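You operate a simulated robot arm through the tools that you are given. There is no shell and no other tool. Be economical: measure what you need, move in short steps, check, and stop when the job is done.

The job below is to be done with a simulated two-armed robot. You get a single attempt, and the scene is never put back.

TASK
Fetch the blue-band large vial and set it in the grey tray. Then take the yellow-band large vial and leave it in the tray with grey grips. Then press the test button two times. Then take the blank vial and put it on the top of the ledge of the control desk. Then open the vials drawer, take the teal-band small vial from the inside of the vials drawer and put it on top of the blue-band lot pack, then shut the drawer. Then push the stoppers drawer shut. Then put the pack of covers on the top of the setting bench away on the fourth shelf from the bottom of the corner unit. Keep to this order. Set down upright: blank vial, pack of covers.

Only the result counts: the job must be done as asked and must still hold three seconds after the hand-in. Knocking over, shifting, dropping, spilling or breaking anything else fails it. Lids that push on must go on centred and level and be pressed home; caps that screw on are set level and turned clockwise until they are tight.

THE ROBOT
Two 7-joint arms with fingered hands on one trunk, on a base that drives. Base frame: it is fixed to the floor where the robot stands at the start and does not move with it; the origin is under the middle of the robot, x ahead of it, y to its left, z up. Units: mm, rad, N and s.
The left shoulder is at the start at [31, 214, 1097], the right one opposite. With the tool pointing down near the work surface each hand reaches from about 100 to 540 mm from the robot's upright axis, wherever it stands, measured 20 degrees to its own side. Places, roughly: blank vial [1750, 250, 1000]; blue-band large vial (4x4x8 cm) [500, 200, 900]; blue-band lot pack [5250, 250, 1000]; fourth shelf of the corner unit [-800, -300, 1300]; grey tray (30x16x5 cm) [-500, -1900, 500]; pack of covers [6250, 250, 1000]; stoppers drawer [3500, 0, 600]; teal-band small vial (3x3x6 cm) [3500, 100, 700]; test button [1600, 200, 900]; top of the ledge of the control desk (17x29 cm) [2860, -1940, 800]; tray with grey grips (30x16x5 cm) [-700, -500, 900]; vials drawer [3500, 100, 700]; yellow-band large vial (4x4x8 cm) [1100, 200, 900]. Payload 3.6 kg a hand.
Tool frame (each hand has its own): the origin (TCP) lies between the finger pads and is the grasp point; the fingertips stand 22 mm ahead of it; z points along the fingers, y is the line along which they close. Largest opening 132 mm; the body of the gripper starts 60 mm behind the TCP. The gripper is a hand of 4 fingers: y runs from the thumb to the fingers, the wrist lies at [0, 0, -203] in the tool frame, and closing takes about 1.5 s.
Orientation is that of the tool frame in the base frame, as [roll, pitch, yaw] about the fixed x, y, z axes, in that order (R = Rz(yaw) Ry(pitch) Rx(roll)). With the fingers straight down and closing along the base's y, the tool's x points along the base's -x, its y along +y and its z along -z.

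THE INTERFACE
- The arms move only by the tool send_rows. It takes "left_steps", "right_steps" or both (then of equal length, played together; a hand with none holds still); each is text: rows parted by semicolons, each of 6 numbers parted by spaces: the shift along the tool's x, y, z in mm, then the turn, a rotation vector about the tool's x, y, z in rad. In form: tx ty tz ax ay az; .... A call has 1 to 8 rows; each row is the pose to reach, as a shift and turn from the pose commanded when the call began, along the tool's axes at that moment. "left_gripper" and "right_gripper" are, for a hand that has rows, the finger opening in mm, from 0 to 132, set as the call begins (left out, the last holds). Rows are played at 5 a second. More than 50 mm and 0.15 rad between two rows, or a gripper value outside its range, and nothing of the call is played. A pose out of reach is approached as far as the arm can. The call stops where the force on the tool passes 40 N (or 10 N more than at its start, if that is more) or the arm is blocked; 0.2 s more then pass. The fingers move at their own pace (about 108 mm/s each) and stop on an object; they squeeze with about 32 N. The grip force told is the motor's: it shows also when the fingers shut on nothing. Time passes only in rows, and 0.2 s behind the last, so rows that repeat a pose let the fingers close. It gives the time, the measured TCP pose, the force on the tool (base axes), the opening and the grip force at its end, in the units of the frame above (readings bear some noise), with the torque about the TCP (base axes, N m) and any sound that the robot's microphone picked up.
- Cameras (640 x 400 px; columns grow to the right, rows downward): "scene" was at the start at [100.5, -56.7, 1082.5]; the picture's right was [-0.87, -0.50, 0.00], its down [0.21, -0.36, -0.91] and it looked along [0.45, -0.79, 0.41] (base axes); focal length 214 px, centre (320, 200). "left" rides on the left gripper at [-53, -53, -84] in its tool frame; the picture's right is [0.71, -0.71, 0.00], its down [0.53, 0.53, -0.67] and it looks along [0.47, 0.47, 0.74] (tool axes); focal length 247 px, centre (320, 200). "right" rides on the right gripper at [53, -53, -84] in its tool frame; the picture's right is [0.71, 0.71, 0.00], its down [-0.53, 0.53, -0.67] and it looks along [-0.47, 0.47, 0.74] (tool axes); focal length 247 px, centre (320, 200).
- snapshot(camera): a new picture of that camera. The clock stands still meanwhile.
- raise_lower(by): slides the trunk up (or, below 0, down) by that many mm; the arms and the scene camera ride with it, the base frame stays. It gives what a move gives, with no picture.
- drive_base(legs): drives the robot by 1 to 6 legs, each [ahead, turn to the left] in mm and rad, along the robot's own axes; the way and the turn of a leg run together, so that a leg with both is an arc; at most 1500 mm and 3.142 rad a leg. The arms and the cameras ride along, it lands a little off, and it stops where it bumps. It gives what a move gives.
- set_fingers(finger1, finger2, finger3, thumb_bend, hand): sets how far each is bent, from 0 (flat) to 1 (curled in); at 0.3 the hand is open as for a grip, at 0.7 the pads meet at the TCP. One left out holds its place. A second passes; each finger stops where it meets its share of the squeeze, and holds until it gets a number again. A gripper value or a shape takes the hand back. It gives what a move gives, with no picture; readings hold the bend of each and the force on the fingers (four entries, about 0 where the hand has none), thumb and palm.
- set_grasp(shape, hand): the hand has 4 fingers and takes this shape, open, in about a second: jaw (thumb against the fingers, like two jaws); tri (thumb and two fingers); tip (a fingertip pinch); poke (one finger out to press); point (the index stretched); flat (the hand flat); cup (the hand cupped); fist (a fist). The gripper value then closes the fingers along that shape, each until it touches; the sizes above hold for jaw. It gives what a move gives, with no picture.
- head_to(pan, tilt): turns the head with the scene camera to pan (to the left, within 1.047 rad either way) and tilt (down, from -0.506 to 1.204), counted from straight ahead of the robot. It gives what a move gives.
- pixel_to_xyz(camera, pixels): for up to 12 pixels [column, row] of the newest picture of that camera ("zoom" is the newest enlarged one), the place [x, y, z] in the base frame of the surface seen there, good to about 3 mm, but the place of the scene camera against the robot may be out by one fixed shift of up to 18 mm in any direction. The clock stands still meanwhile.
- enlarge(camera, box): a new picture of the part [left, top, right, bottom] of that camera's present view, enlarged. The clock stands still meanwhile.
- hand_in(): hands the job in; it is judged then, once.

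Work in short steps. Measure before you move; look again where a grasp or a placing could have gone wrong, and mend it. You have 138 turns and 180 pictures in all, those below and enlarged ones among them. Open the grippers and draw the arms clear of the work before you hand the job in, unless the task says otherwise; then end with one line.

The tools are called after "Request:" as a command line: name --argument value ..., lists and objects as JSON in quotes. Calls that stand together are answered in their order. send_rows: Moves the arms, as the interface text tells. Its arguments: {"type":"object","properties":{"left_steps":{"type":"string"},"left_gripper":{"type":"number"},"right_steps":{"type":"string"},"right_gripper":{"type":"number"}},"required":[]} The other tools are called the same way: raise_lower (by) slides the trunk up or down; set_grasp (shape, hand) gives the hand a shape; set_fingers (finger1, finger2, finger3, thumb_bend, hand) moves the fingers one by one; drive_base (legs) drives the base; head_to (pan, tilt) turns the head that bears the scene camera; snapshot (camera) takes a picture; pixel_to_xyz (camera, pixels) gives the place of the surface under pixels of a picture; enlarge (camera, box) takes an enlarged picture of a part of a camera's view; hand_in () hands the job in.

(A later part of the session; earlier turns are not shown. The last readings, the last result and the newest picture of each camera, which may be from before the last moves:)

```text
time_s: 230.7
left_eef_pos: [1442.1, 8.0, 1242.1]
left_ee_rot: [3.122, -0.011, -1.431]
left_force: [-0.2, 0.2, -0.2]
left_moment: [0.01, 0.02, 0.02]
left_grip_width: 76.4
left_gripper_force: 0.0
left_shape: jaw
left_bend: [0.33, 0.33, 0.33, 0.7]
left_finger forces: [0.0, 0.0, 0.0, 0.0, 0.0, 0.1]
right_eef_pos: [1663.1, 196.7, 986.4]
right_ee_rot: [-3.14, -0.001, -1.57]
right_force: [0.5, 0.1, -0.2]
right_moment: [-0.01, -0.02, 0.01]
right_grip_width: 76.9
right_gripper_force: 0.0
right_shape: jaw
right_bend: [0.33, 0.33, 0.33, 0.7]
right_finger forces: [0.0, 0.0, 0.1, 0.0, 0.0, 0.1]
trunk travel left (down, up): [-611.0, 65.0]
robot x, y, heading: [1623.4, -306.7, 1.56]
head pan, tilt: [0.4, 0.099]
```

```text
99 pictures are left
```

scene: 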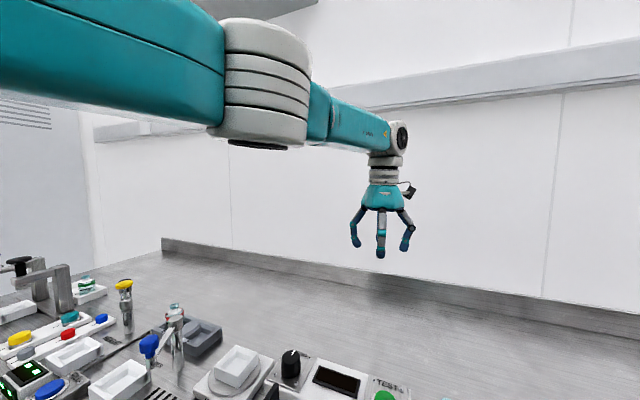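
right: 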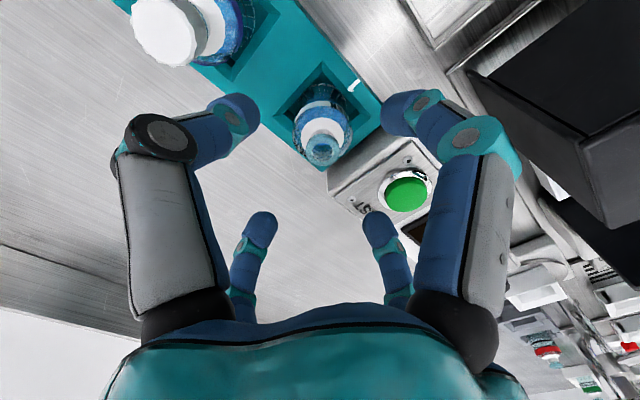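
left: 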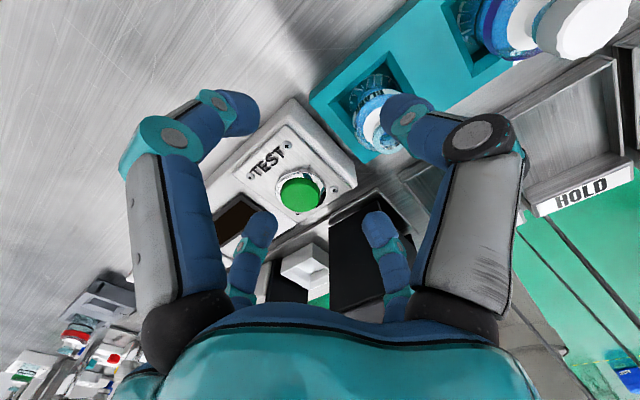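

The cap is centred (322,150). I lower 74 mm and close.

Request:
send_rows --right_steps "1 0 25 0 0 0;1 0 50 0 0 0;1 0 74 0 0 0"

Request:
send_rows --right_steps "0 0 0 0 0 0;0 0 0 0 0 0;0 0 0 0 0 0;0 0 0 0 0 0;0 0 0 0 0 0;0 0 0 0 0 0;0 0 0 0 0 0" --right_gripper 20

Request:
snapshot --camera "right"

```text
time_s: 231.4
left_eef_pos: [1441.7, 8.8, 1243.2]
left_ee_rot: [3.123, -0.012, -1.433]
left_force: [0.3, 0.1, 0.1]
left_moment: [0.0, -0.02, -0.01]
left_grip_width: 76.1
left_gripper_force: 0.0
left_shape: jaw
left_bend: [0.33, 0.33, 0.33, 0.7]
left_finger forces: [0.1, 0.0, 0.1, 0.0, 0.0, 0.0]
right_eef_pos: [1664.5, 196.0, 912.9]
right_ee_rot: [-3.141, -0.001, -1.57]
right_force: [-0.1, -0.8, -0.1]
right_moment: [-0.02, 0.0, 0.0]
right_grip_width: 76.6
right_gripper_force: 0.2
right_shape: jaw
right_bend: [0.33, 0.33, 0.33, 0.7]
right_finger forces: [0.1, 0.0, 0.0, 0.1, 0.0, 0.0]
trunk travel left (down, up): [-611.0, 65.0]
robot x, y, heading: [1623.4, -301.1, 1.558]
head pan, tilt: [0.4, 0.099]
```

```text
time_s: 233.1
left_eef_pos: [1443.2, 8.7, 1242.4]
left_ee_rot: [3.123, -0.012, -1.433]
left_force: [0.1, -0.5, 0.2]
left_moment: [0.0, -0.02, 0.02]
left_grip_width: 76.2
left_gripper_force: 0.0
left_shape: jaw
left_bend: [0.33, 0.33, 0.33, 0.7]
left_finger forces: [0.1, 0.0, 0.0, 0.1, 0.0, 0.0]
right_eef_pos: [1663.8, 194.6, 912.5]
right_ee_rot: [-3.141, -0.001, -1.57]
right_force: [-0.9, -0.3, -0.4]
right_moment: [0.02, 0.04, -0.01]
right_grip_width: 27.9
right_gripper_force: 32.2
right_shape: jaw
right_bend: [0.77, 0.5, 0.51, 0.7]
right_finger forces: [27.8, 31.8, 29.7, 0.0, 28.7, 0.0]
trunk travel left (down, up): [-611.0, 65.0]
robot x, y, heading: [1625.7, -303.4, 1.563]
head pan, tilt: [0.4, 0.099]
```

```text
98 pictures are left
```

right: 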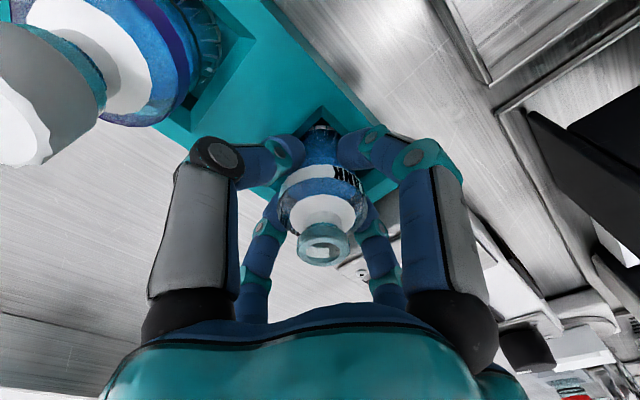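

Held. I lift it 275 mm, fold back and back away, then look toward the control desk.

Request:
send_rows --right_steps "0 0 -35 0 0 0;0 0 -75 0 0 0;0 0 -115 0 0 0;0 0 -155 0 0 0;0 0 -195 0 0 0;0 0 -235 0 0 0;0 0 -275 0 0 0"

Request:
send_rows --right_steps "40 -20 0 0 0 0;80 -40 0 0 0 0;120 -60 0 0 0 0;160 -80 0 0 0 0;180 -100 0 0 0 0"

Request:
drive_base --legs '[[-600, 0], [0, -0.3], [0, -0.3]]'

Request:
drive_base --legs '[[0, -0.3], [0, -0.3]]'

Request:
head_to --pan -0.9 --tilt 0.3

Request:
snapshot --camera "scene"

```text
time_s: 234.7
left_eef_pos: [1442.5, 8.2, 1243.1]
left_ee_rot: [3.123, -0.013, -1.434]
left_force: [0.7, -0.5, -0.6]
left_moment: [0.03, 0.0, 0.0]
left_grip_width: 76.2
left_gripper_force: 0.0
left_shape: jaw
left_bend: [0.33, 0.33, 0.33, 0.7]
left_finger forces: [0.0, 0.1, 0.0, 0.0, 0.0, 0.0]
right_eef_pos: [1663.1, 194.7, 1188.1]
right_ee_rot: [3.14, -0.001, -1.571]
right_force: [-0.1, -0.1, -0.9]
right_moment: [0.01, -0.03, 0.01]
right_grip_width: 28.4
right_gripper_force: 31.8
right_shape: jaw
right_bend: [0.77, 0.5, 0.51, 0.7]
right_finger forces: [28.4, 33.1, 29.9, 0.0, 28.6, 0.0]
trunk travel left (down, up): [-611.0, 65.0]
robot x, y, heading: [1621.9, -301.4, 1.561]
head pan, tilt: [0.4, 0.099]
```

```text
time_s: 235.8
left_eef_pos: [1443.1, 8.6, 1243.8]
left_ee_rot: [3.121, -0.011, -1.433]
left_force: [0.6, 0.2, 0.2]
left_moment: [0.0, 0.01, -0.02]
left_grip_width: 76.2
left_gripper_force: 0.1
left_shape: jaw
left_bend: [0.33, 0.33, 0.33, 0.7]
left_finger forces: [0.1, 0.0, 0.0, 0.0, 0.0, 0.0]
right_eef_pos: [1763.5, 14.0, 1188.7]
right_ee_rot: [3.139, -0.004, -1.574]
right_force: [0.3, 1.1, -0.9]
right_moment: [0.0, -0.01, -0.03]
right_grip_width: 28.3
right_gripper_force: 31.8
right_shape: jaw
right_bend: [0.77, 0.5, 0.77, 0.7]
right_finger forces: [28.4, 33.9, 30.0, 0.1, 28.5, 0.0]
trunk travel left (down, up): [-611.0, 65.0]
robot x, y, heading: [1624.9, -305.3, 1.557]
head pan, tilt: [0.4, 0.099]
```

```text
time_s: 241.2
left_eef_pos: [1643.9, -546.7, 1243.0]
left_ee_rot: [3.122, -0.012, -2.034]
left_force: [0.2, 0.4, 0.0]
left_moment: [-0.02, -0.01, 0.02]
left_grip_width: 76.1
left_gripper_force: 0.0
left_shape: jaw
left_bend: [0.33, 0.33, 0.33, 0.7]
left_finger forces: [0.0, 0.1, 0.0, 0.2, 0.0, 0.0]
right_eef_pos: [1911.0, -721.3, 1188.2]
right_ee_rot: [-3.141, -0.001, -2.174]
right_force: [0.7, 0.4, -0.2]
right_moment: [0.01, 0.02, -0.02]
right_grip_width: 28.4
right_gripper_force: 31.8
right_shape: jaw
right_bend: [0.77, 0.5, 0.77, 0.7]
right_finger forces: [28.3, 34.2, 30.0, 0.0, 28.3, 0.1]
trunk travel left (down, up): [-611.0, 65.0]
robot x, y, heading: [1594.5, -891.3, 0.959]
head pan, tilt: [0.4, 0.099]
```

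```text
time_s: 243.6
left_eef_pos: [1834.1, -634.6, 1242.6]
left_ee_rot: [3.121, -0.012, -2.64]
left_force: [0.3, 0.3, 0.2]
left_moment: [-0.04, -0.02, 0.0]
left_grip_width: 76.3
left_gripper_force: 0.0
left_shape: jaw
left_bend: [0.33, 0.33, 0.33, 0.7]
left_finger forces: [0.0, 0.1, 0.0, 0.1, 0.1, 0.0]
right_eef_pos: [1955.2, -932.0, 1188.4]
right_ee_rot: [-3.14, -0.003, -2.779]
right_force: [0.2, 0.7, 0.0]
right_moment: [0.02, -0.01, -0.03]
right_grip_width: 28.0
right_gripper_force: 32.0
right_shape: jaw
right_bend: [0.77, 0.5, 0.77, 0.7]
right_finger forces: [28.5, 34.7, 30.0, 0.0, 28.6, 0.0]
trunk travel left (down, up): [-611.0, 65.0]
robot x, y, heading: [1584.9, -861.3, 0.353]
head pan, tilt: [0.4, 0.099]
```

```text
time_s: 245.1
left_eef_pos: [1834.0, -635.0, 1243.5]
left_ee_rot: [3.122, -0.012, -2.639]
left_force: [-0.3, -0.6, 0.3]
left_moment: [0.0, 0.02, 0.0]
left_grip_width: 76.2
left_gripper_force: 0.0
left_shape: jaw
left_bend: [0.33, 0.33, 0.33, 0.7]
left_finger forces: [0.1, 0.0, 0.0, 0.1, 0.0, 0.1]
right_eef_pos: [1954.1, -932.0, 1189.0]
right_ee_rot: [3.139, -0.002, -2.778]
right_force: [0.2, -0.6, -0.8]
right_moment: [-0.01, 0.03, -0.04]
right_grip_width: 27.8
right_gripper_force: 32.1
right_shape: jaw
right_bend: [0.77, 0.5, 0.77, 0.7]
right_finger forces: [28.3, 34.9, 30.1, 0.0, 28.9, 0.1]
trunk travel left (down, up): [-611.0, 65.0]
robot x, y, heading: [1584.9, -864.7, 0.353]
head pan, tilt: [-0.901, 0.3]
```

```text
97 pictures are left
```

scene: 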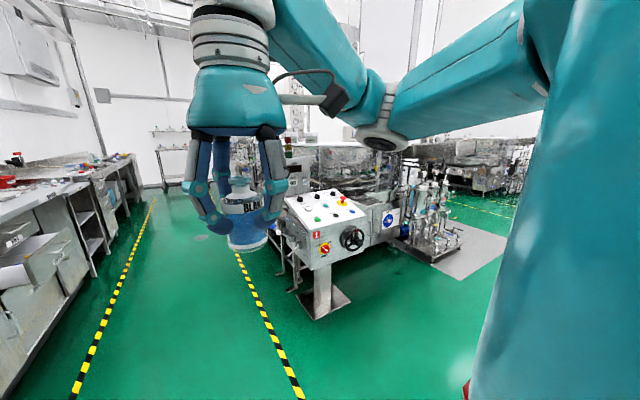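

The control desk is at (325,225). I enlarge it and measure to find the ledge.

Request:
enlarge --camera "scene" --box '[260, 170, 420, 330]'

Request:
pixel_to_xyz --camera "scene" --pixels '[[310, 232], [330, 222], [290, 205], [335, 192], [366, 215], [315, 265], [352, 240], [390, 215], [345, 202], [305, 262], [318, 310], [375, 225]]'

```text
2.50 times, centred on (340, 250) of scene
```

zoom: 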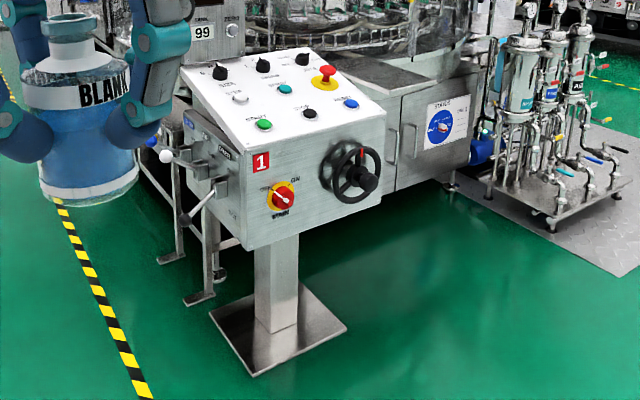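

```text
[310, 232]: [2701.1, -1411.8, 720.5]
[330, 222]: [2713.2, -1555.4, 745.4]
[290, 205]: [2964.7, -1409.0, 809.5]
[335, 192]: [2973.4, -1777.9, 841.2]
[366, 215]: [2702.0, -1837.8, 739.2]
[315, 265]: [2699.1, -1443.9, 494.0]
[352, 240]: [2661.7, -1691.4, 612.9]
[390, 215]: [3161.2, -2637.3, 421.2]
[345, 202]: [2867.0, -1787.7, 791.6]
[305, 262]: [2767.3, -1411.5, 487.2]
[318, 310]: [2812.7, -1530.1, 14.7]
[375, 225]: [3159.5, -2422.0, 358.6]
```

The ledge is the flat plate right of the slanted panel near (2860,-1940,800). I turn toward (2330,-1860).

Request:
drive_base --legs '[[0, -0.32], [0, -0.32]]'

Request:
drive_base --legs '[[0, -0.32], [0, -0.32]]'

Request:
drive_base --legs '[[1100, 0]]'

```text
time_s: 247.6
left_eef_pos: [1917.1, -826.4, 1244.2]
left_ee_rot: [3.122, -0.012, 2.999]
left_force: [-0.1, 0.2, 0.0]
left_moment: [-0.01, 0.02, 0.03]
left_grip_width: 76.1
left_gripper_force: 0.2
left_shape: jaw
left_bend: [0.33, 0.33, 0.33, 0.7]
left_finger forces: [0.1, 0.0, 0.0, 0.0, 0.1, 0.0]
right_eef_pos: [1835.4, -1137.0, 1189.7]
right_ee_rot: [-3.141, -0.002, 2.86]
right_force: [0.1, -0.6, -1.3]
right_moment: [0.0, 0.05, -0.02]
right_grip_width: 28.5
right_gripper_force: 31.6
right_shape: jaw
right_bend: [0.77, 0.5, 0.77, 0.7]
right_finger forces: [28.3, 35.1, 30.1, 0.0, 28.7, 0.1]
trunk travel left (down, up): [-611.0, 65.0]
robot x, y, heading: [1588.4, -835.0, -0.292]
head pan, tilt: [-0.901, 0.3]
```

```text
time_s: 250.1
left_eef_pos: [1857.8, -1023.7, 1244.7]
left_ee_rot: [3.122, -0.012, 2.36]
left_force: [0.2, 0.0, 0.7]
left_moment: [0.0, 0.0, -0.05]
left_grip_width: 76.0
left_gripper_force: 0.0
left_shape: jaw
left_bend: [0.33, 0.33, 0.33, 0.7]
left_finger forces: [0.0, 0.0, 0.0, 0.0, 0.1, 0.0]
right_eef_pos: [1608.0, -1223.0, 1189.7]
right_ee_rot: [3.141, -0.002, 2.222]
right_force: [0.5, 0.5, -0.2]
right_moment: [0.0, -0.04, -0.02]
right_grip_width: 28.0
right_gripper_force: 31.7
right_shape: jaw
right_bend: [0.77, 0.5, 0.77, 0.7]
right_finger forces: [28.4, 35.6, 30.1, 0.0, 28.7, 0.0]
trunk travel left (down, up): [-611.0, 65.0]
robot x, y, heading: [1613.8, -818.3, -0.927]
head pan, tilt: [-0.901, 0.3]
```

```text
time_s: 255.8
left_eef_pos: [2523.5, -1914.3, 1244.4]
left_ee_rot: [3.122, -0.012, 2.357]
left_force: [-0.6, -0.5, -0.2]
left_moment: [0.0, -0.05, 0.04]
left_grip_width: 76.5
left_gripper_force: 0.0
left_shape: jaw
left_bend: [0.33, 0.33, 0.33, 0.7]
left_finger forces: [0.0, 0.0, 0.0, 0.1, 0.0, 0.0]
right_eef_pos: [2272.2, -2114.1, 1190.7]
right_ee_rot: [3.141, -0.002, 2.22]
right_force: [0.0, -0.2, -1.2]
right_moment: [-0.03, 0.01, -0.02]
right_grip_width: 28.2
right_gripper_force: 32.0
right_shape: jaw
right_bend: [0.77, 0.5, 0.77, 0.7]
right_finger forces: [28.3, 35.7, 30.2, 0.0, 29.0, 0.0]
trunk travel left (down, up): [-611.0, 65.0]
robot x, y, heading: [2280.1, -1709.2, -0.928]
head pan, tilt: [-0.901, 0.3]
```

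I go 130 more and turn left to face the desk.

Request:
drive_base --legs '[[120, 0], [0, 0.31], [0, 0.31]]'

Request:
drive_base --legs '[[0, 0.3]]'

Request:
head_to --pan -0.1 --tilt 0.7

Request:
snapshot --camera "scene"

```text
time_s: 259.0
left_eef_pos: [2671.5, -1833.2, 1245.1]
left_ee_rot: [3.121, -0.011, 2.974]
left_force: [0.0, 0.3, 0.8]
left_moment: [0.0, -0.01, -0.01]
left_grip_width: 76.2
left_gripper_force: 0.1
left_shape: jaw
left_bend: [0.33, 0.33, 0.33, 0.7]
left_finger forces: [0.0, 0.0, 0.0, 0.0, 0.0, 0.0]
right_eef_pos: [2582.5, -2141.5, 1190.8]
right_ee_rot: [-3.141, -0.001, 2.839]
right_force: [-0.3, -1.1, -0.6]
right_moment: [0.02, 0.0, -0.03]
right_grip_width: 28.2
right_gripper_force: 32.3
right_shape: jaw
right_bend: [0.77, 0.5, 0.77, 0.7]
right_finger forces: [28.3, 35.6, 30.1, 0.1, 28.8, 0.0]
trunk travel left (down, up): [-611.0, 65.0]
robot x, y, heading: [2347.2, -1833.9, -0.32]
head pan, tilt: [-0.901, 0.3]
```

```text
time_s: 260.4
left_eef_pos: [2657.6, -1740.0, 1246.4]
left_ee_rot: [3.123, -0.01, -3.011]
left_force: [-0.1, 0.2, 0.1]
left_moment: [-0.02, 0.0, 0.0]
left_grip_width: 76.1
left_gripper_force: 0.1
left_shape: jaw
left_bend: [0.33, 0.33, 0.33, 0.7]
left_finger forces: [0.1, 0.1, 0.0, 0.0, 0.0, 0.0]
right_eef_pos: [2661.3, -2059.1, 1192.7]
right_ee_rot: [-3.14, 0.001, 3.137]
right_force: [0.2, 0.0, -1.1]
right_moment: [-0.01, -0.02, 0.01]
right_grip_width: 28.1
right_gripper_force: 32.0
right_shape: jaw
right_bend: [0.77, 0.5, 0.77, 0.7]
right_finger forces: [28.1, 35.6, 30.1, 0.0, 28.8, 0.0]
trunk travel left (down, up): [-611.0, 65.0]
robot x, y, heading: [2344.4, -1846.6, -0.012]
head pan, tilt: [-0.901, 0.3]
```

```text
time_s: 261.5
left_eef_pos: [2658.7, -1737.6, 1246.0]
left_ee_rot: [3.122, -0.013, -3.011]
left_force: [0.8, -0.4, 0.6]
left_moment: [-0.02, 0.01, -0.01]
left_grip_width: 76.1
left_gripper_force: 0.1
left_shape: jaw
left_bend: [0.33, 0.33, 0.33, 0.7]
left_finger forces: [0.1, 0.1, 0.0, 0.1, 0.0, 0.0]
right_eef_pos: [2663.4, -2057.9, 1192.8]
right_ee_rot: [3.141, -0.002, 3.137]
right_force: [0.5, 0.6, -1.5]
right_moment: [-0.02, -0.02, 0.02]
right_grip_width: 28.2
right_gripper_force: 31.6
right_shape: jaw
right_bend: [0.77, 0.5, 0.77, 0.7]
right_finger forces: [28.2, 35.6, 30.1, 0.1, 28.7, 0.1]
trunk travel left (down, up): [-611.0, 65.0]
robot x, y, heading: [2347.6, -1844.4, -0.015]
head pan, tilt: [-0.099, 0.7]
```

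```text
95 pictures are left
```

scene: 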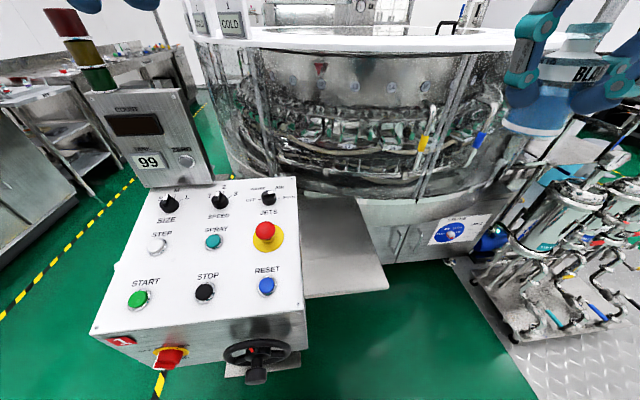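

The ledge shows at (340,250). I measure its corners.

Request:
pixel_to_xyz --camera "scene" --pixels '[[310, 210], [350, 205], [380, 285], [312, 290], [340, 250], [305, 250], [365, 250], [385, 290], [265, 232], [355, 195]]'

```text
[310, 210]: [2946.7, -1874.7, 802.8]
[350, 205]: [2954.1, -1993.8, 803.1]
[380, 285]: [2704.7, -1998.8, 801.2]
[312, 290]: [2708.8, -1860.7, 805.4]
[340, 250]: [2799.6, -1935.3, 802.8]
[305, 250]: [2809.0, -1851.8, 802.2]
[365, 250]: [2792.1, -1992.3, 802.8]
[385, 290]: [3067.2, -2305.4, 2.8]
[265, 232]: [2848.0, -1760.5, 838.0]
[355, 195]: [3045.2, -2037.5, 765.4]
```

Ledge: x≈2700–2980, y≈-2000…-1850, z≈803. I'll set the vial at about (2800,-1930): first move above it.

Request:
send_rows --right_steps "-35 32 0 0 0 0;-70 64 0 0 0 0;-105 96 0 0 0 0;-137 128 0 0 0 0;-137 128 40 0 0 0;-137 128 80 0 0 0;-137 128 120 0 0 0;-137 128 160 0 0 0" --left_steps "0 25 0 0 0 0;0 50 0 0 0 0;0 75 0 0 0 0;0 100 0 0 0 0;0 100 0 0 0 0;0 100 0 0 0 0;0 100 0 0 0 0;0 100 0 0 0 0"

Request:
snapshot --camera "right"

Request:
snapshot --camera "scene"

```text
time_s: 263.3
left_eef_pos: [2645.6, -1639.6, 1248.6]
left_ee_rot: [3.122, -0.013, -3.011]
left_force: [-0.2, 0.0, 0.5]
left_moment: [0.02, 0.0, 0.01]
left_grip_width: 76.2
left_gripper_force: 0.1
left_shape: jaw
left_bend: [0.33, 0.33, 0.33, 0.7]
left_finger forces: [0.0, 0.0, 0.0, 0.0, 0.0, 0.0]
right_eef_pos: [2802.9, -1930.8, 1030.6]
right_ee_rot: [-3.141, -0.001, 3.136]
right_force: [0.3, 0.3, -1.1]
right_moment: [-0.02, -0.01, 0.01]
right_grip_width: 28.2
right_gripper_force: 31.7
right_shape: jaw
right_bend: [0.78, 0.5, 0.77, 0.7]
right_finger forces: [28.4, 36.3, 30.2, 0.0, 28.4, 0.0]
trunk travel left (down, up): [-611.0, 65.0]
robot x, y, heading: [2348.2, -1847.4, -0.018]
head pan, tilt: [-0.099, 0.7]
```

```text
94 pictures are left
```

right: 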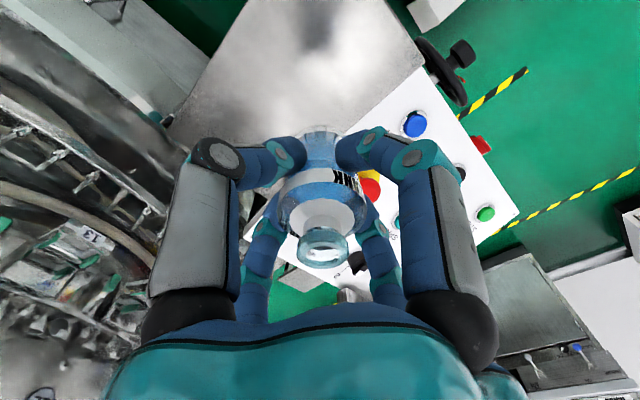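

```text
93 pictures are left
```

scene: 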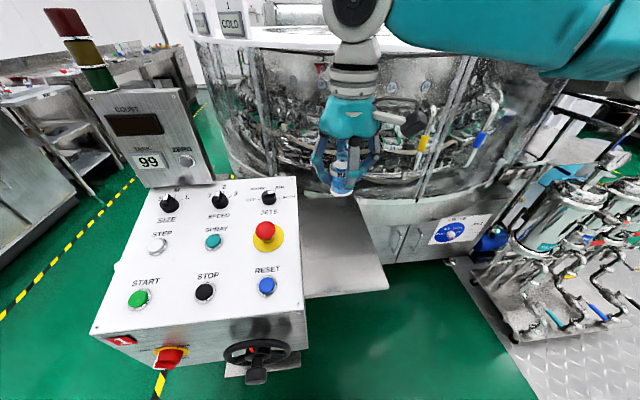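

I measure the ledge in the right picture to get unbiased edges and height.

Request:
pixel_to_xyz --camera "right" --pixels '[[300, 60], [250, 5], [172, 128], [200, 140], [385, 10], [420, 62], [360, 110], [330, 30], [410, 125]]'

```text
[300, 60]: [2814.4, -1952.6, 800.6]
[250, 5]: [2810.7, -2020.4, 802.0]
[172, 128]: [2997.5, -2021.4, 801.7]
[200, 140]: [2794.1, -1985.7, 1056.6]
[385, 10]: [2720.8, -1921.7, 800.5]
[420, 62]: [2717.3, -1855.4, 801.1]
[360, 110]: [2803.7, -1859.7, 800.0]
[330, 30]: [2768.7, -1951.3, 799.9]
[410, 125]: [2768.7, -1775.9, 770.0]
```

Ledge top z≈800.5 and the vial is well over it. I lower to TCP z≈856, then in small steps to contact.

Request:
send_rows --right_steps "0 0 45 0 0 0;0 0 90 0 0 0;0 0 130 0 0 0;0 0 160 0 0 0;0 0 174 0 0 0"

Request:
send_rows --right_steps "0 0 3 0 0 0;0 0 6 0 0 0;0 0 8 0 0 0;0 0 10 0 0 0"

Request:
snapshot --camera "right"

```text
time_s: 264.5
left_eef_pos: [2644.8, -1638.2, 1248.4]
left_ee_rot: [3.123, -0.012, -3.01]
left_force: [-0.1, 0.1, 0.2]
left_moment: [-0.03, 0.02, -0.02]
left_grip_width: 75.9
left_gripper_force: 0.0
left_shape: jaw
left_bend: [0.33, 0.33, 0.33, 0.7]
left_finger forces: [0.0, 0.0, 0.1, 0.0, 0.0, 0.0]
right_eef_pos: [2801.0, -1931.2, 857.2]
right_ee_rot: [3.141, -0.003, 3.136]
right_force: [0.2, 0.2, -0.1]
right_moment: [-0.01, 0.01, 0.0]
right_grip_width: 28.1
right_gripper_force: 31.6
right_shape: jaw
right_bend: [0.78, 0.5, 0.77, 0.7]
right_finger forces: [28.5, 36.6, 30.2, 0.1, 28.2, 0.0]
trunk travel left (down, up): [-611.0, 65.0]
robot x, y, heading: [2344.2, -1848.5, -0.016]
head pan, tilt: [-0.099, 0.7]
```

```text
time_s: 265.5
left_eef_pos: [2645.1, -1639.3, 1247.4]
left_ee_rot: [3.121, -0.012, -3.011]
left_force: [-0.4, 0.7, 0.1]
left_moment: [0.0, 0.01, 0.01]
left_grip_width: 76.2
left_gripper_force: 0.0
left_shape: jaw
left_bend: [0.33, 0.33, 0.33, 0.7]
left_finger forces: [0.1, 0.1, 0.1, 0.1, 0.0, 0.1]
right_eef_pos: [2800.2, -1931.6, 847.6]
right_ee_rot: [-3.141, -0.001, 3.136]
right_force: [0.1, -0.3, -0.2]
right_moment: [0.01, 0.0, -0.01]
right_grip_width: 28.1
right_gripper_force: 32.1
right_shape: jaw
right_bend: [0.78, 0.5, 0.77, 0.7]
right_finger forces: [28.5, 36.5, 30.1, 0.0, 28.1, 0.0]
trunk travel left (down, up): [-611.0, 65.0]
robot x, y, heading: [2347.5, -1846.9, -0.013]
head pan, tilt: [-0.099, 0.7]
```

```text
92 pictures are left
```

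right: 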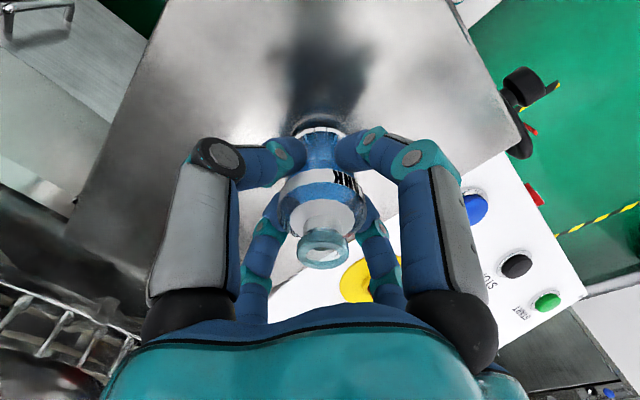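

Close to contact; I continue in 2 mm steps.

Request:
send_rows --right_steps "0 0 2 0 0 0;0 0 4 0 0 0;0 0 5 0 0 0"

```text
time_s: 266.3
left_eef_pos: [2642.2, -1639.8, 1248.9]
left_ee_rot: [3.122, -0.009, -3.011]
left_force: [0.3, 0.0, 0.0]
left_moment: [0.0, 0.02, -0.02]
left_grip_width: 76.4
left_gripper_force: 0.0
left_shape: jaw
left_bend: [0.33, 0.33, 0.33, 0.7]
left_finger forces: [0.0, 0.0, 0.0, 0.1, 0.0, 0.1]
right_eef_pos: [2799.6, -1930.8, 845.1]
right_ee_rot: [3.139, 0.002, 3.137]
right_force: [-1.3, -5.3, 25.4]
right_moment: [0.16, -0.17, -0.02]
right_grip_width: 28.7
right_gripper_force: 31.6
right_shape: jaw
right_bend: [0.78, 0.5, 0.77, 0.7]
right_finger forces: [32.0, 37.9, 34.4, 0.0, 31.5, 0.0]
trunk travel left (down, up): [-611.0, 65.0]
robot x, y, heading: [2350.0, -1845.0, -0.014]
head pan, tilt: [-0.099, 0.7]
```

Contact (25 N). I relax by 2.5 mm and open the fingers.

Request:
send_rows --right_steps "0 0 -2 0 0 0;0 0 -2.5 0 0 0"

Request:
send_rows --right_steps "0 0 0 0 0 0;0 0 0 0 0 0;0 0 0 0 0 0;0 0 0 0 0 0;0 0 0 0 0 0;0 0 0 0 0 0" --right_gripper 95

Request:
snapshot --camera "right"

```text
time_s: 266.9
left_eef_pos: [2643.6, -1638.7, 1247.8]
left_ee_rot: [3.123, -0.01, -3.011]
left_force: [0.4, -0.2, -0.8]
left_moment: [0.02, 0.0, -0.05]
left_grip_width: 76.0
left_gripper_force: 0.1
left_shape: jaw
left_bend: [0.33, 0.33, 0.33, 0.7]
left_finger forces: [0.0, 0.0, 0.1, 0.0, 0.0, 0.0]
right_eef_pos: [2799.8, -1930.0, 845.4]
right_ee_rot: [3.141, 0.001, 3.137]
right_force: [1.7, -2.7, 18.0]
right_moment: [0.15, -0.23, -0.05]
right_grip_width: 28.7
right_gripper_force: 31.9
right_shape: jaw
right_bend: [0.78, 0.49, 0.77, 0.7]
right_finger forces: [30.6, 37.7, 34.8, 0.0, 30.1, 0.0]
trunk travel left (down, up): [-611.0, 65.0]
robot x, y, heading: [2345.1, -1845.3, -0.019]
head pan, tilt: [-0.099, 0.7]
```

```text
time_s: 268.3
left_eef_pos: [2645.6, -1639.1, 1248.2]
left_ee_rot: [3.123, -0.012, -3.011]
left_force: [0.1, 0.0, 0.0]
left_moment: [-0.02, -0.01, 0.0]
left_grip_width: 76.4
left_gripper_force: 0.1
left_shape: jaw
left_bend: [0.33, 0.33, 0.33, 0.7]
left_finger forces: [0.0, 0.0, 0.1, 0.1, 0.1, 0.0]
right_eef_pos: [2800.3, -1930.1, 844.9]
right_ee_rot: [3.141, -0.002, 3.138]
right_force: [0.0, 0.0, -0.7]
right_moment: [-0.01, 0.0, 0.0]
right_grip_width: 94.6
right_gripper_force: 0.0
right_shape: jaw
right_bend: [0.27, 0.27, 0.27, 0.61]
right_finger forces: [0.0, 0.1, 0.0, 0.0, 0.0, 0.0]
trunk travel left (down, up): [-611.0, 65.0]
robot x, y, heading: [2346.6, -1845.5, -0.015]
head pan, tilt: [-0.099, 0.7]
```

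```text
91 pictures are left
```

right: 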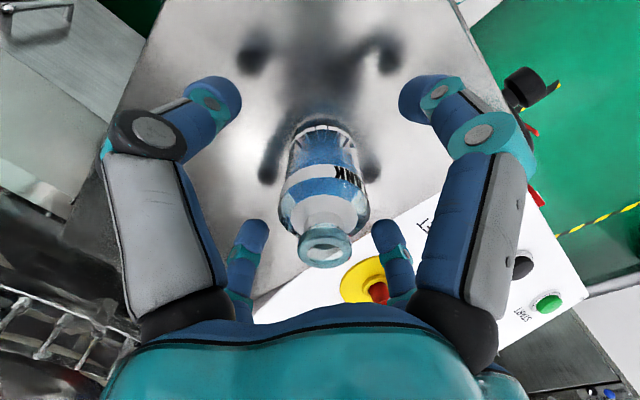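

The vial stands upright, free of the fingers. I lift the hand straight up and check.

Request:
send_rows --right_steps "0 0 -30 0 0 0;0 0 -75 0 0 0;0 0 -120 0 0 0;0 0 -165 0 0 0;0 0 -210 0 0 0;0 0 -255 0 0 0;0 0 -300 0 0 0;0 0 -340 0 0 0"

Request:
drive_base --legs '[[-300, 0]]'

Request:
snapshot --camera "scene"

```text
time_s: 270.1
left_eef_pos: [2644.6, -1638.6, 1247.4]
left_ee_rot: [3.123, -0.011, -3.01]
left_force: [0.6, 1.1, 0.0]
left_moment: [0.01, -0.01, -0.02]
left_grip_width: 76.0
left_gripper_force: 0.0
left_shape: jaw
left_bend: [0.33, 0.33, 0.33, 0.7]
left_finger forces: [0.0, 0.0, 0.0, 0.1, 0.0, 0.0]
right_eef_pos: [2800.3, -1931.2, 1186.1]
right_ee_rot: [3.141, -0.003, 3.137]
right_force: [0.1, 0.1, -0.8]
right_moment: [-0.04, 0.03, 0.03]
right_grip_width: 94.7
right_gripper_force: 0.1
right_shape: jaw
right_bend: [0.27, 0.27, 0.27, 0.61]
right_finger forces: [0.0, 0.0, 0.1, 0.0, 0.0, 0.0]
trunk travel left (down, up): [-611.0, 65.0]
robot x, y, heading: [2346.2, -1844.3, -0.017]
head pan, tilt: [-0.099, 0.7]
```

```text
time_s: 272.2
left_eef_pos: [2340.9, -1633.2, 1247.3]
left_ee_rot: [3.122, -0.011, -3.006]
left_force: [-1.4, 0.1, 0.3]
left_moment: [0.01, 0.02, 0.0]
left_grip_width: 76.0
left_gripper_force: 0.0
left_shape: jaw
left_bend: [0.33, 0.33, 0.33, 0.7]
left_finger forces: [0.0, 0.0, 0.1, 0.0, 0.0, 0.0]
right_eef_pos: [2496.9, -1925.0, 1186.0]
right_ee_rot: [3.141, 0.0, 3.137]
right_force: [-1.1, 0.0, 0.2]
right_moment: [-0.02, 0.0, 0.03]
right_grip_width: 94.7
right_gripper_force: 0.1
right_shape: jaw
right_bend: [0.27, 0.27, 0.27, 0.61]
right_finger forces: [0.1, 0.0, 0.1, 0.0, 0.0, 0.1]
trunk travel left (down, up): [-611.0, 65.0]
robot x, y, heading: [2047.8, -1839.4, -0.014]
head pan, tilt: [-0.099, 0.7]
```

```text
90 pictures are left
```

scene: 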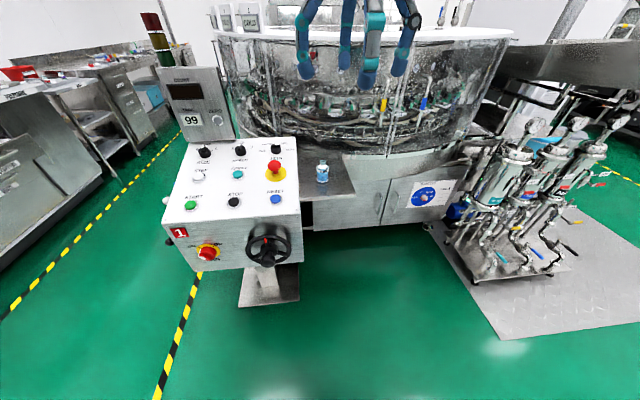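

The blank vial stands on the ledge at (322,172). Next, the drawers near x=3500: I turn left and drive up to the aisle.

Request:
drive_base --legs '[[0, 0.33], [0, 0.33]]'

Request:
drive_base --legs '[[0, 0.37], [1150, 0]]'

Request:
drive_base --legs '[[0, -0.35], [0, -0.35]]'

Request:
head_to --pan 0.4 --tilt 0.4

Request:
snapshot --camera "scene"

```text
time_s: 274.7
left_eef_pos: [2151.9, -1494.6, 1248.5]
left_ee_rot: [3.122, -0.013, -2.349]
left_force: [-0.4, -0.2, 0.8]
left_moment: [0.02, 0.01, 0.01]
left_grip_width: 75.9
left_gripper_force: 0.0
left_shape: jaw
left_bend: [0.33, 0.33, 0.33, 0.7]
left_finger forces: [0.0, 0.1, 0.1, 0.1, 0.0, 0.0]
right_eef_pos: [2453.9, -1630.7, 1187.1]
right_ee_rot: [-3.142, 0.0, -2.486]
right_force: [0.3, -0.5, 0.5]
right_moment: [-0.03, -0.01, -0.02]
right_grip_width: 94.9
right_gripper_force: 0.1
right_shape: jaw
right_bend: [0.27, 0.27, 0.27, 0.61]
right_finger forces: [0.0, 0.0, 0.0, 0.1, 0.0, 0.0]
trunk travel left (down, up): [-611.0, 65.0]
robot x, y, heading: [2059.6, -1864.6, 0.648]
head pan, tilt: [-0.099, 0.7]
```

```text
time_s: 281.7
left_eef_pos: [2623.5, -507.7, 1249.5]
left_ee_rot: [3.123, -0.008, -1.982]
left_force: [0.2, 0.1, 0.2]
left_moment: [0.02, -0.01, -0.03]
left_grip_width: 76.0
left_gripper_force: 0.2
left_shape: jaw
left_bend: [0.33, 0.33, 0.33, 0.7]
left_finger forces: [0.0, 0.1, 0.0, 0.1, 0.0, 0.1]
right_eef_pos: [2953.2, -526.0, 1188.0]
right_ee_rot: [-3.142, -0.003, -2.119]
right_force: [-0.1, 0.0, 0.2]
right_moment: [0.03, -0.02, 0.0]
right_grip_width: 95.1
right_gripper_force: 0.1
right_shape: jaw
right_bend: [0.27, 0.27, 0.27, 0.61]
right_finger forces: [0.0, 0.0, 0.0, 0.0, 0.1, 0.1]
trunk travel left (down, up): [-611.0, 65.0]
robot x, y, heading: [2675.6, -886.1, 1.014]
head pan, tilt: [-0.099, 0.7]
```

```text
time_s: 284.4
left_eef_pos: [2882.6, -563.9, 1249.0]
left_ee_rot: [3.124, -0.014, -2.686]
left_force: [0.2, 0.2, -0.1]
left_moment: [0.01, 0.03, 0.01]
left_grip_width: 76.3
left_gripper_force: 0.1
left_shape: jaw
left_bend: [0.33, 0.33, 0.33, 0.7]
left_finger forces: [0.0, 0.0, 0.0, 0.0, 0.0, 0.1]
right_eef_pos: [3124.9, -790.5, 1187.2]
right_ee_rot: [3.141, -0.002, -2.821]
right_force: [0.3, 0.2, -0.2]
right_moment: [-0.02, 0.0, 0.05]
right_grip_width: 94.8
right_gripper_force: 0.0
right_shape: jaw
right_bend: [0.27, 0.27, 0.27, 0.61]
right_finger forces: [0.0, 0.1, 0.0, 0.0, 0.0, 0.1]
trunk travel left (down, up): [-611.0, 65.0]
robot x, y, heading: [2668.6, -856.0, 0.313]
head pan, tilt: [-0.099, 0.7]
```

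```text
time_s: 285.3
left_eef_pos: [2883.4, -561.8, 1249.3]
left_ee_rot: [3.125, -0.012, -2.684]
left_force: [-0.3, 0.5, 0.7]
left_moment: [0.0, 0.01, -0.01]
left_grip_width: 76.1
left_gripper_force: 0.1
left_shape: jaw
left_bend: [0.33, 0.33, 0.33, 0.7]
left_finger forces: [0.1, 0.0, 0.0, 0.0, 0.1, 0.0]
right_eef_pos: [3123.5, -788.6, 1188.0]
right_ee_rot: [-3.142, -0.004, -2.82]
right_force: [0.2, 0.8, -0.6]
right_moment: [0.0, 0.0, 0.0]
right_grip_width: 95.2
right_gripper_force: 0.0
right_shape: jaw
right_bend: [0.27, 0.27, 0.27, 0.61]
right_finger forces: [0.0, 0.0, 0.1, 0.0, 0.0, 0.0]
trunk travel left (down, up): [-611.0, 65.0]
robot x, y, heading: [2667.0, -856.6, 0.311]
head pan, tilt: [0.4, 0.4]
```

```text
89 pictures are left
```

scene: 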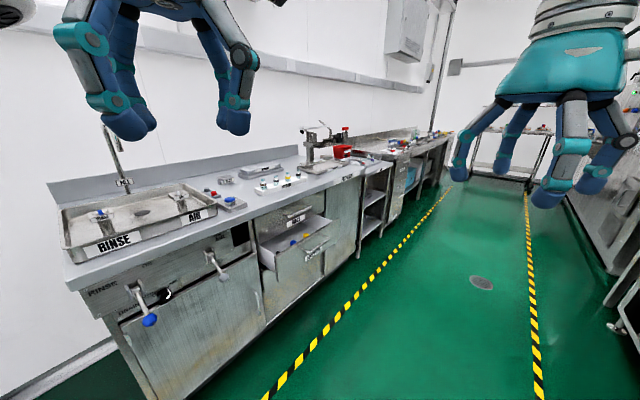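

The drawer unit is at about (300,235): closed top drawer, open one below with items in it. I enlarge and measure.

Request:
enlarge --camera "scene" --box '[230, 180, 350, 300]'

Request:
pixel_to_xyz --camera "scene" --pixels '[[272, 262], [330, 230], [300, 245], [300, 212], [265, 235], [325, 205], [315, 248], [292, 243], [320, 220], [150, 320], [298, 220]]'

```text
3.33 times, centred on (290, 240) of scene
```

zoom: 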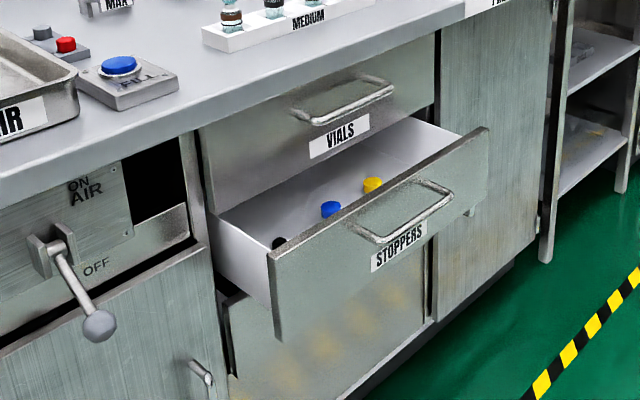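

```text
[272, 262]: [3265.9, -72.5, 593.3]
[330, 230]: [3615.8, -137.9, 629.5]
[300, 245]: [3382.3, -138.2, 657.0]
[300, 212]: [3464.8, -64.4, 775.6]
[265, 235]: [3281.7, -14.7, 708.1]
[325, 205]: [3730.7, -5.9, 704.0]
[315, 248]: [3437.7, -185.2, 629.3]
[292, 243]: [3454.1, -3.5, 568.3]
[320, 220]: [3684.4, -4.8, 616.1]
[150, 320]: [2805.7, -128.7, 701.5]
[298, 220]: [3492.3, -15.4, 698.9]
```

Vials handle is near (3462,-64,775); the stoppers drawer stands open about 125 mm. I drive on to about x=3560 and turn to face it.

Request:
drive_base --legs '[[0, -0.2], [890, 0], [0, 0.33]]'

Request:
drive_base --legs '[[0, 0.33], [0, 0.33]]'

Request:
drive_base --legs '[[0, 0.25], [0, 0.22]]'

Request:
head_to --pan 0.1 --tilt 0.85

Request:
snapshot --camera "scene"

```text
time_s: 291.8
left_eef_pos: [3719.2, -439.7, 1248.4]
left_ee_rot: [3.122, -0.013, -2.55]
left_force: [-0.4, -0.1, -0.6]
left_moment: [-0.02, 0.01, 0.0]
left_grip_width: 76.1
left_gripper_force: 0.0
left_shape: jaw
left_bend: [0.33, 0.33, 0.33, 0.7]
left_finger forces: [0.0, 0.0, 0.1, 0.0, 0.0, 0.0]
right_eef_pos: [3987.5, -630.1, 1188.3]
right_ee_rot: [-3.141, -0.001, -2.687]
right_force: [-0.2, -0.2, 0.0]
right_moment: [0.03, -0.02, 0.0]
right_grip_width: 94.9
right_gripper_force: 0.0
right_shape: jaw
right_bend: [0.27, 0.27, 0.27, 0.61]
right_finger forces: [0.0, 0.1, 0.1, 0.0, 0.0, 0.1]
trunk travel left (down, up): [-611.0, 65.0]
robot x, y, heading: [3547.0, -769.5, 0.45]
head pan, tilt: [0.4, 0.4]
```

```text
time_s: 294.3
left_eef_pos: [3479.6, -403.1, 1250.2]
left_ee_rot: [3.122, -0.012, -1.884]
left_force: [-0.5, 0.5, -0.5]
left_moment: [-0.02, 0.0, 0.0]
left_grip_width: 76.0
left_gripper_force: 0.0
left_shape: jaw
left_bend: [0.33, 0.33, 0.33, 0.7]
left_finger forces: [0.0, 0.1, 0.1, 0.0, 0.0, 0.0]
right_eef_pos: [3809.8, -386.8, 1187.2]
right_ee_rot: [3.141, -0.001, -2.019]
right_force: [0.1, -0.3, 0.0]
right_moment: [-0.03, -0.01, 0.02]
right_grip_width: 95.0
right_gripper_force: 0.1
right_shape: jaw
right_bend: [0.27, 0.27, 0.27, 0.61]
right_finger forces: [0.1, 0.0, 0.0, 0.0, 0.0, 0.0]
trunk travel left (down, up): [-611.0, 65.0]
robot x, y, heading: [3577.3, -781.8, 1.114]
head pan, tilt: [0.4, 0.4]
```

```text
time_s: 296.4
left_eef_pos: [3318.5, -487.9, 1251.1]
left_ee_rot: [3.122, -0.012, -1.414]
left_force: [0.7, -0.1, -0.3]
left_moment: [0.02, -0.02, 0.0]
left_grip_width: 76.0
left_gripper_force: 0.0
left_shape: jaw
left_bend: [0.33, 0.33, 0.33, 0.7]
left_finger forces: [0.0, 0.0, 0.0, 0.0, 0.0, 0.0]
right_eef_pos: [3605.3, -326.2, 1189.7]
right_ee_rot: [3.141, 0.0, -1.55]
right_force: [0.3, -0.9, 0.5]
right_moment: [0.04, 0.02, -0.01]
right_grip_width: 94.8
right_gripper_force: 0.0
right_shape: jaw
right_bend: [0.27, 0.27, 0.27, 0.61]
right_finger forces: [0.0, 0.0, 0.1, 0.0, 0.1, 0.1]
trunk travel left (down, up): [-611.0, 65.0]
robot x, y, heading: [3600.0, -776.5, 1.58]
head pan, tilt: [0.4, 0.4]
```

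```text
time_s: 297.3
left_eef_pos: [3320.2, -487.8, 1252.6]
left_ee_rot: [3.121, -0.013, -1.414]
left_force: [0.3, -0.2, 0.2]
left_moment: [-0.01, 0.0, 0.0]
left_grip_width: 76.0
left_gripper_force: 0.1
left_shape: jaw
left_bend: [0.33, 0.33, 0.33, 0.7]
left_finger forces: [0.1, 0.0, 0.0, 0.1, 0.0, 0.0]
right_eef_pos: [3607.3, -324.3, 1189.7]
right_ee_rot: [-3.141, -0.002, -1.55]
right_force: [0.7, -0.4, 0.3]
right_moment: [-0.03, 0.03, -0.02]
right_grip_width: 95.2
right_gripper_force: 0.0
right_shape: jaw
right_bend: [0.27, 0.27, 0.27, 0.61]
right_finger forces: [0.0, 0.0, 0.0, 0.0, 0.0, 0.0]
trunk travel left (down, up): [-611.0, 65.0]
robot x, y, heading: [3597.7, -777.3, 1.58]
head pan, tilt: [0.099, 0.85]
```

```text
87 pictures are left
```

scene: 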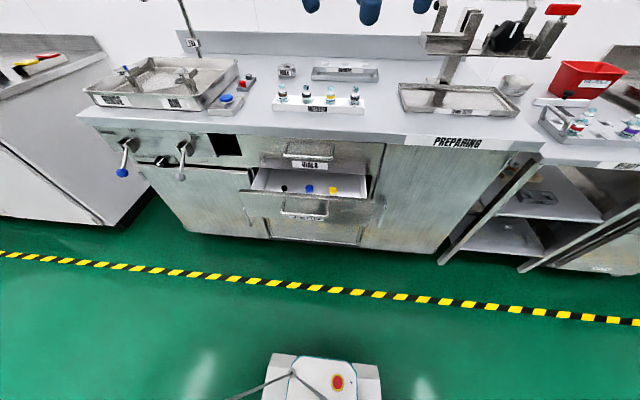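

The vials handle is at (308,152). I measure it, and begin turning the left hand to point forward with vertical closing.

Request:
enlarge --camera "scene" --box '[240, 125, 400, 245]'

Request:
pixel_to_xyz --camera "zoom" --pixels '[[200, 105], [270, 115], [335, 110], [270, 155], [170, 80], [400, 75], [300, 290], [270, 320], [460, 260], [100, 260], [280, 245], [270, 70]]'

Request:
send_rows --left_steps "0 0 0 -0.0864 -0.0864 0.0864;0 0 0 -0.1728 -0.1728 0.1728;0 0 0 -0.259 -0.259 0.259;0 0 0 -0.3456 -0.3456 0.3456;0 0 0 -0.432 -0.432 0.432;0 0 0 -0.518 -0.518 0.518;0 0 0 -0.605 -0.605 0.605"

```text
3.33 times, centred on (320, 185) of scene
```

zoom: 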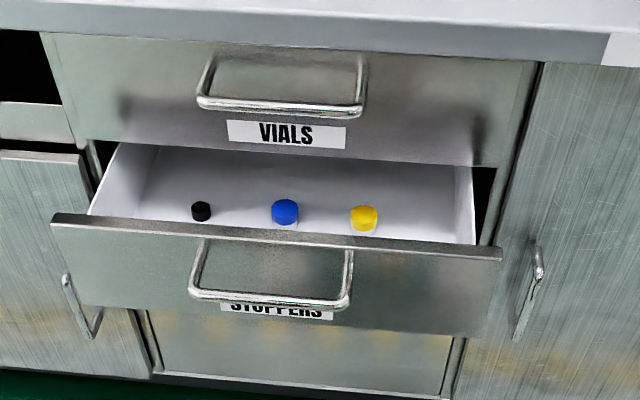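

```text
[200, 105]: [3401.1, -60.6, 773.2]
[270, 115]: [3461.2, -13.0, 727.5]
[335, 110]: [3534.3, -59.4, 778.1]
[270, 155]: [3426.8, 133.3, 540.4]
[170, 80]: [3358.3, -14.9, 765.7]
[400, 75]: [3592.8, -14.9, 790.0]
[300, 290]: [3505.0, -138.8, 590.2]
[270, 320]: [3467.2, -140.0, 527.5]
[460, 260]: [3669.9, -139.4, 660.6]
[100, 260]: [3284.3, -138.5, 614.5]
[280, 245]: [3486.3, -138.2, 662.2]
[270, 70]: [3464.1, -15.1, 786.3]
```

```text
time_s: 298.9
left_eef_pos: [3293.9, -416.9, 1241.8]
left_ee_rot: [2.584, 0.32, -1.99]
left_force: [-0.3, 0.0, -0.2]
left_moment: [0.01, -0.01, 0.01]
left_grip_width: 76.0
left_gripper_force: 0.1
left_shape: jaw
left_bend: [0.33, 0.33, 0.33, 0.7]
left_finger forces: [0.0, 0.0, 0.0, 0.1, 0.0, 0.1]
left hand out of reach, approached as far as the arm can: row 3, 4, 5, 6, 7
right_eef_pos: [3602.5, -325.6, 1188.7]
right_ee_rot: [-3.14, -0.001, -1.549]
right_force: [-0.1, 0.4, 0.7]
right_moment: [0.05, -0.05, 0.03]
right_grip_width: 95.1
right_gripper_force: 0.1
right_shape: jaw
right_bend: [0.27, 0.27, 0.27, 0.61]
right_finger forces: [0.1, 0.0, 0.0, 0.0, 0.1, 0.0]
trunk travel left (down, up): [-611.0, 65.0]
robot x, y, heading: [3602.0, -779.3, 1.579]
head pan, tilt: [0.099, 0.85]
```

Handle bar: x 3411–3545, y≈-68, z≈775 (corrected). The arm needs a lower trunk for this pose; I lower it 330 mm and continue the rotation from where it is.

Request:
raise_lower --by -330

Request:
send_rows --left_steps "0 0 0 -0.0864 -0.0864 0.0864;0 0 0 -0.1728 -0.1728 0.1728;0 0 0 -0.259 -0.259 0.259;0 0 0 -0.3456 -0.3456 0.3456;0 0 0 -0.432 -0.432 0.432;0 0 0 -0.518 -0.518 0.518;0 0 0 -0.605 -0.605 0.605"

Request:
snapshot --camera "scene"

```text
time_s: 302.1
left_eef_pos: [3296.6, -405.2, 877.4]
left_ee_rot: [2.621, 0.23, -1.975]
left_force: [0.1, -0.6, -0.6]
left_moment: [0.04, -0.03, 0.0]
left_grip_width: 76.2
left_gripper_force: 0.1
left_shape: jaw
left_bend: [0.33, 0.33, 0.33, 0.7]
left_finger forces: [0.0, 0.0, 0.0, 0.0, 0.0, 0.1]
right_eef_pos: [3606.9, -325.5, 859.8]
right_ee_rot: [3.141, 0.001, -1.549]
right_force: [-0.6, 0.4, 0.1]
right_moment: [0.0, -0.02, 0.0]
right_grip_width: 95.0
right_gripper_force: 0.1
right_shape: jaw
right_bend: [0.27, 0.27, 0.27, 0.61]
right_finger forces: [0.1, 0.0, 0.0, 0.0, 0.1, 0.0]
trunk travel left (down, up): [-281.0, 395.0]
robot x, y, heading: [3600.9, -781.5, 1.573]
head pan, tilt: [0.099, 0.85]
```

```text
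time_s: 303.8
left_eef_pos: [3324.7, -347.5, 824.5]
left_ee_rot: [1.825, 0.117, -2.828]
left_force: [-0.4, 0.3, -0.3]
left_moment: [0.04, 0.03, -0.07]
left_grip_width: 76.1
left_gripper_force: 0.0
left_shape: jaw
left_bend: [0.33, 0.33, 0.33, 0.7]
left_finger forces: [0.0, 0.0, 0.1, 0.0, 0.0, 0.1]
left hand out of reach, approached as far as the arm can: row 1, 2, 3, 4, 5, 6, 7
right_eef_pos: [3606.5, -326.0, 859.4]
right_ee_rot: [3.14, 0.0, -1.55]
right_force: [0.5, -0.1, -0.1]
right_moment: [0.01, 0.02, -0.03]
right_grip_width: 94.8
right_gripper_force: 0.0
right_shape: jaw
right_bend: [0.27, 0.27, 0.27, 0.61]
right_finger forces: [0.0, 0.0, 0.1, 0.0, 0.1, 0.0]
trunk travel left (down, up): [-281.0, 395.0]
robot x, y, heading: [3600.5, -777.6, 1.582]
head pan, tilt: [0.099, 0.85]
```

```text
85 pictures are left
```

scene: 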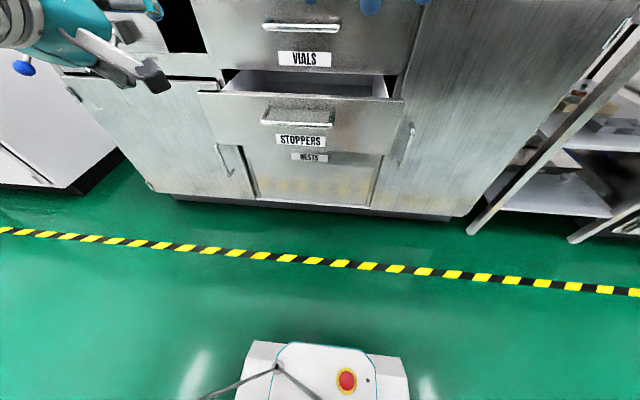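

The hand points nearly forward with vertical closing already. I finish the alignment, moving to the handle's x and height, and move the right hand aside.

Request:
send_rows --left_steps "-20 -9 2 -0.03 -0.038 0.02;-40 -18 4 -0.06 -0.077 0.04;-62 -27 6 -0.09 -0.115 0.06;-84 -37 8 -0.12 -0.154 0.08;-106 -46 10 -0.15 -0.19 0.1;-128 -56 12 -0.18 -0.23 0.12;-150 -66 14 -0.21 -0.27 0.14;-153 -67 15 -0.23 -0.295 0.154" --right_steps "20 -40 0 0 0 0;40 -80 0 0 0 0;60 -120 0 0 0 0;80 -160 0 0 0 0;100 -200 0 0 0 0;100 -220 0 0 0 0;100 -220 0 0 0 0;100 -220 0 0 0 0" --left_gripper 90

Request:
snapshot --camera "left"

```text
time_s: 305.6
left_eef_pos: [3473.7, -296.4, 773.6]
left_ee_rot: [1.576, -0.005, -3.136]
left_force: [1.2, -0.2, 0.1]
left_moment: [-0.03, 0.02, -0.01]
left_grip_width: 89.6
left_gripper_force: 0.2
left_shape: jaw
left_bend: [0.29, 0.29, 0.29, 0.68]
left_finger forces: [0.0, 0.0, 0.0, 0.0, 0.0, 0.0]
right_eef_pos: [3828.6, -419.5, 859.9]
right_ee_rot: [-3.141, -0.004, -1.549]
right_force: [0.4, 0.9, -0.5]
right_moment: [0.01, 0.04, 0.0]
right_grip_width: 95.0
right_gripper_force: 0.0
right_shape: jaw
right_bend: [0.27, 0.27, 0.27, 0.61]
right_finger forces: [0.0, 0.1, 0.1, 0.0, 0.0, 0.0]
trunk travel left (down, up): [-281.0, 395.0]
robot x, y, heading: [3601.5, -778.4, 1.587]
head pan, tilt: [0.099, 0.85]
```

```text
84 pictures are left
```

left: 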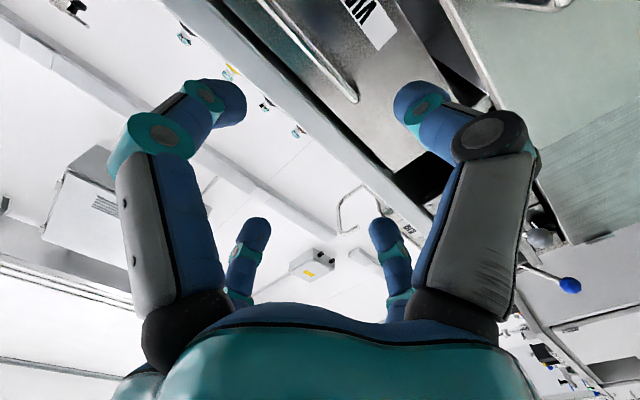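

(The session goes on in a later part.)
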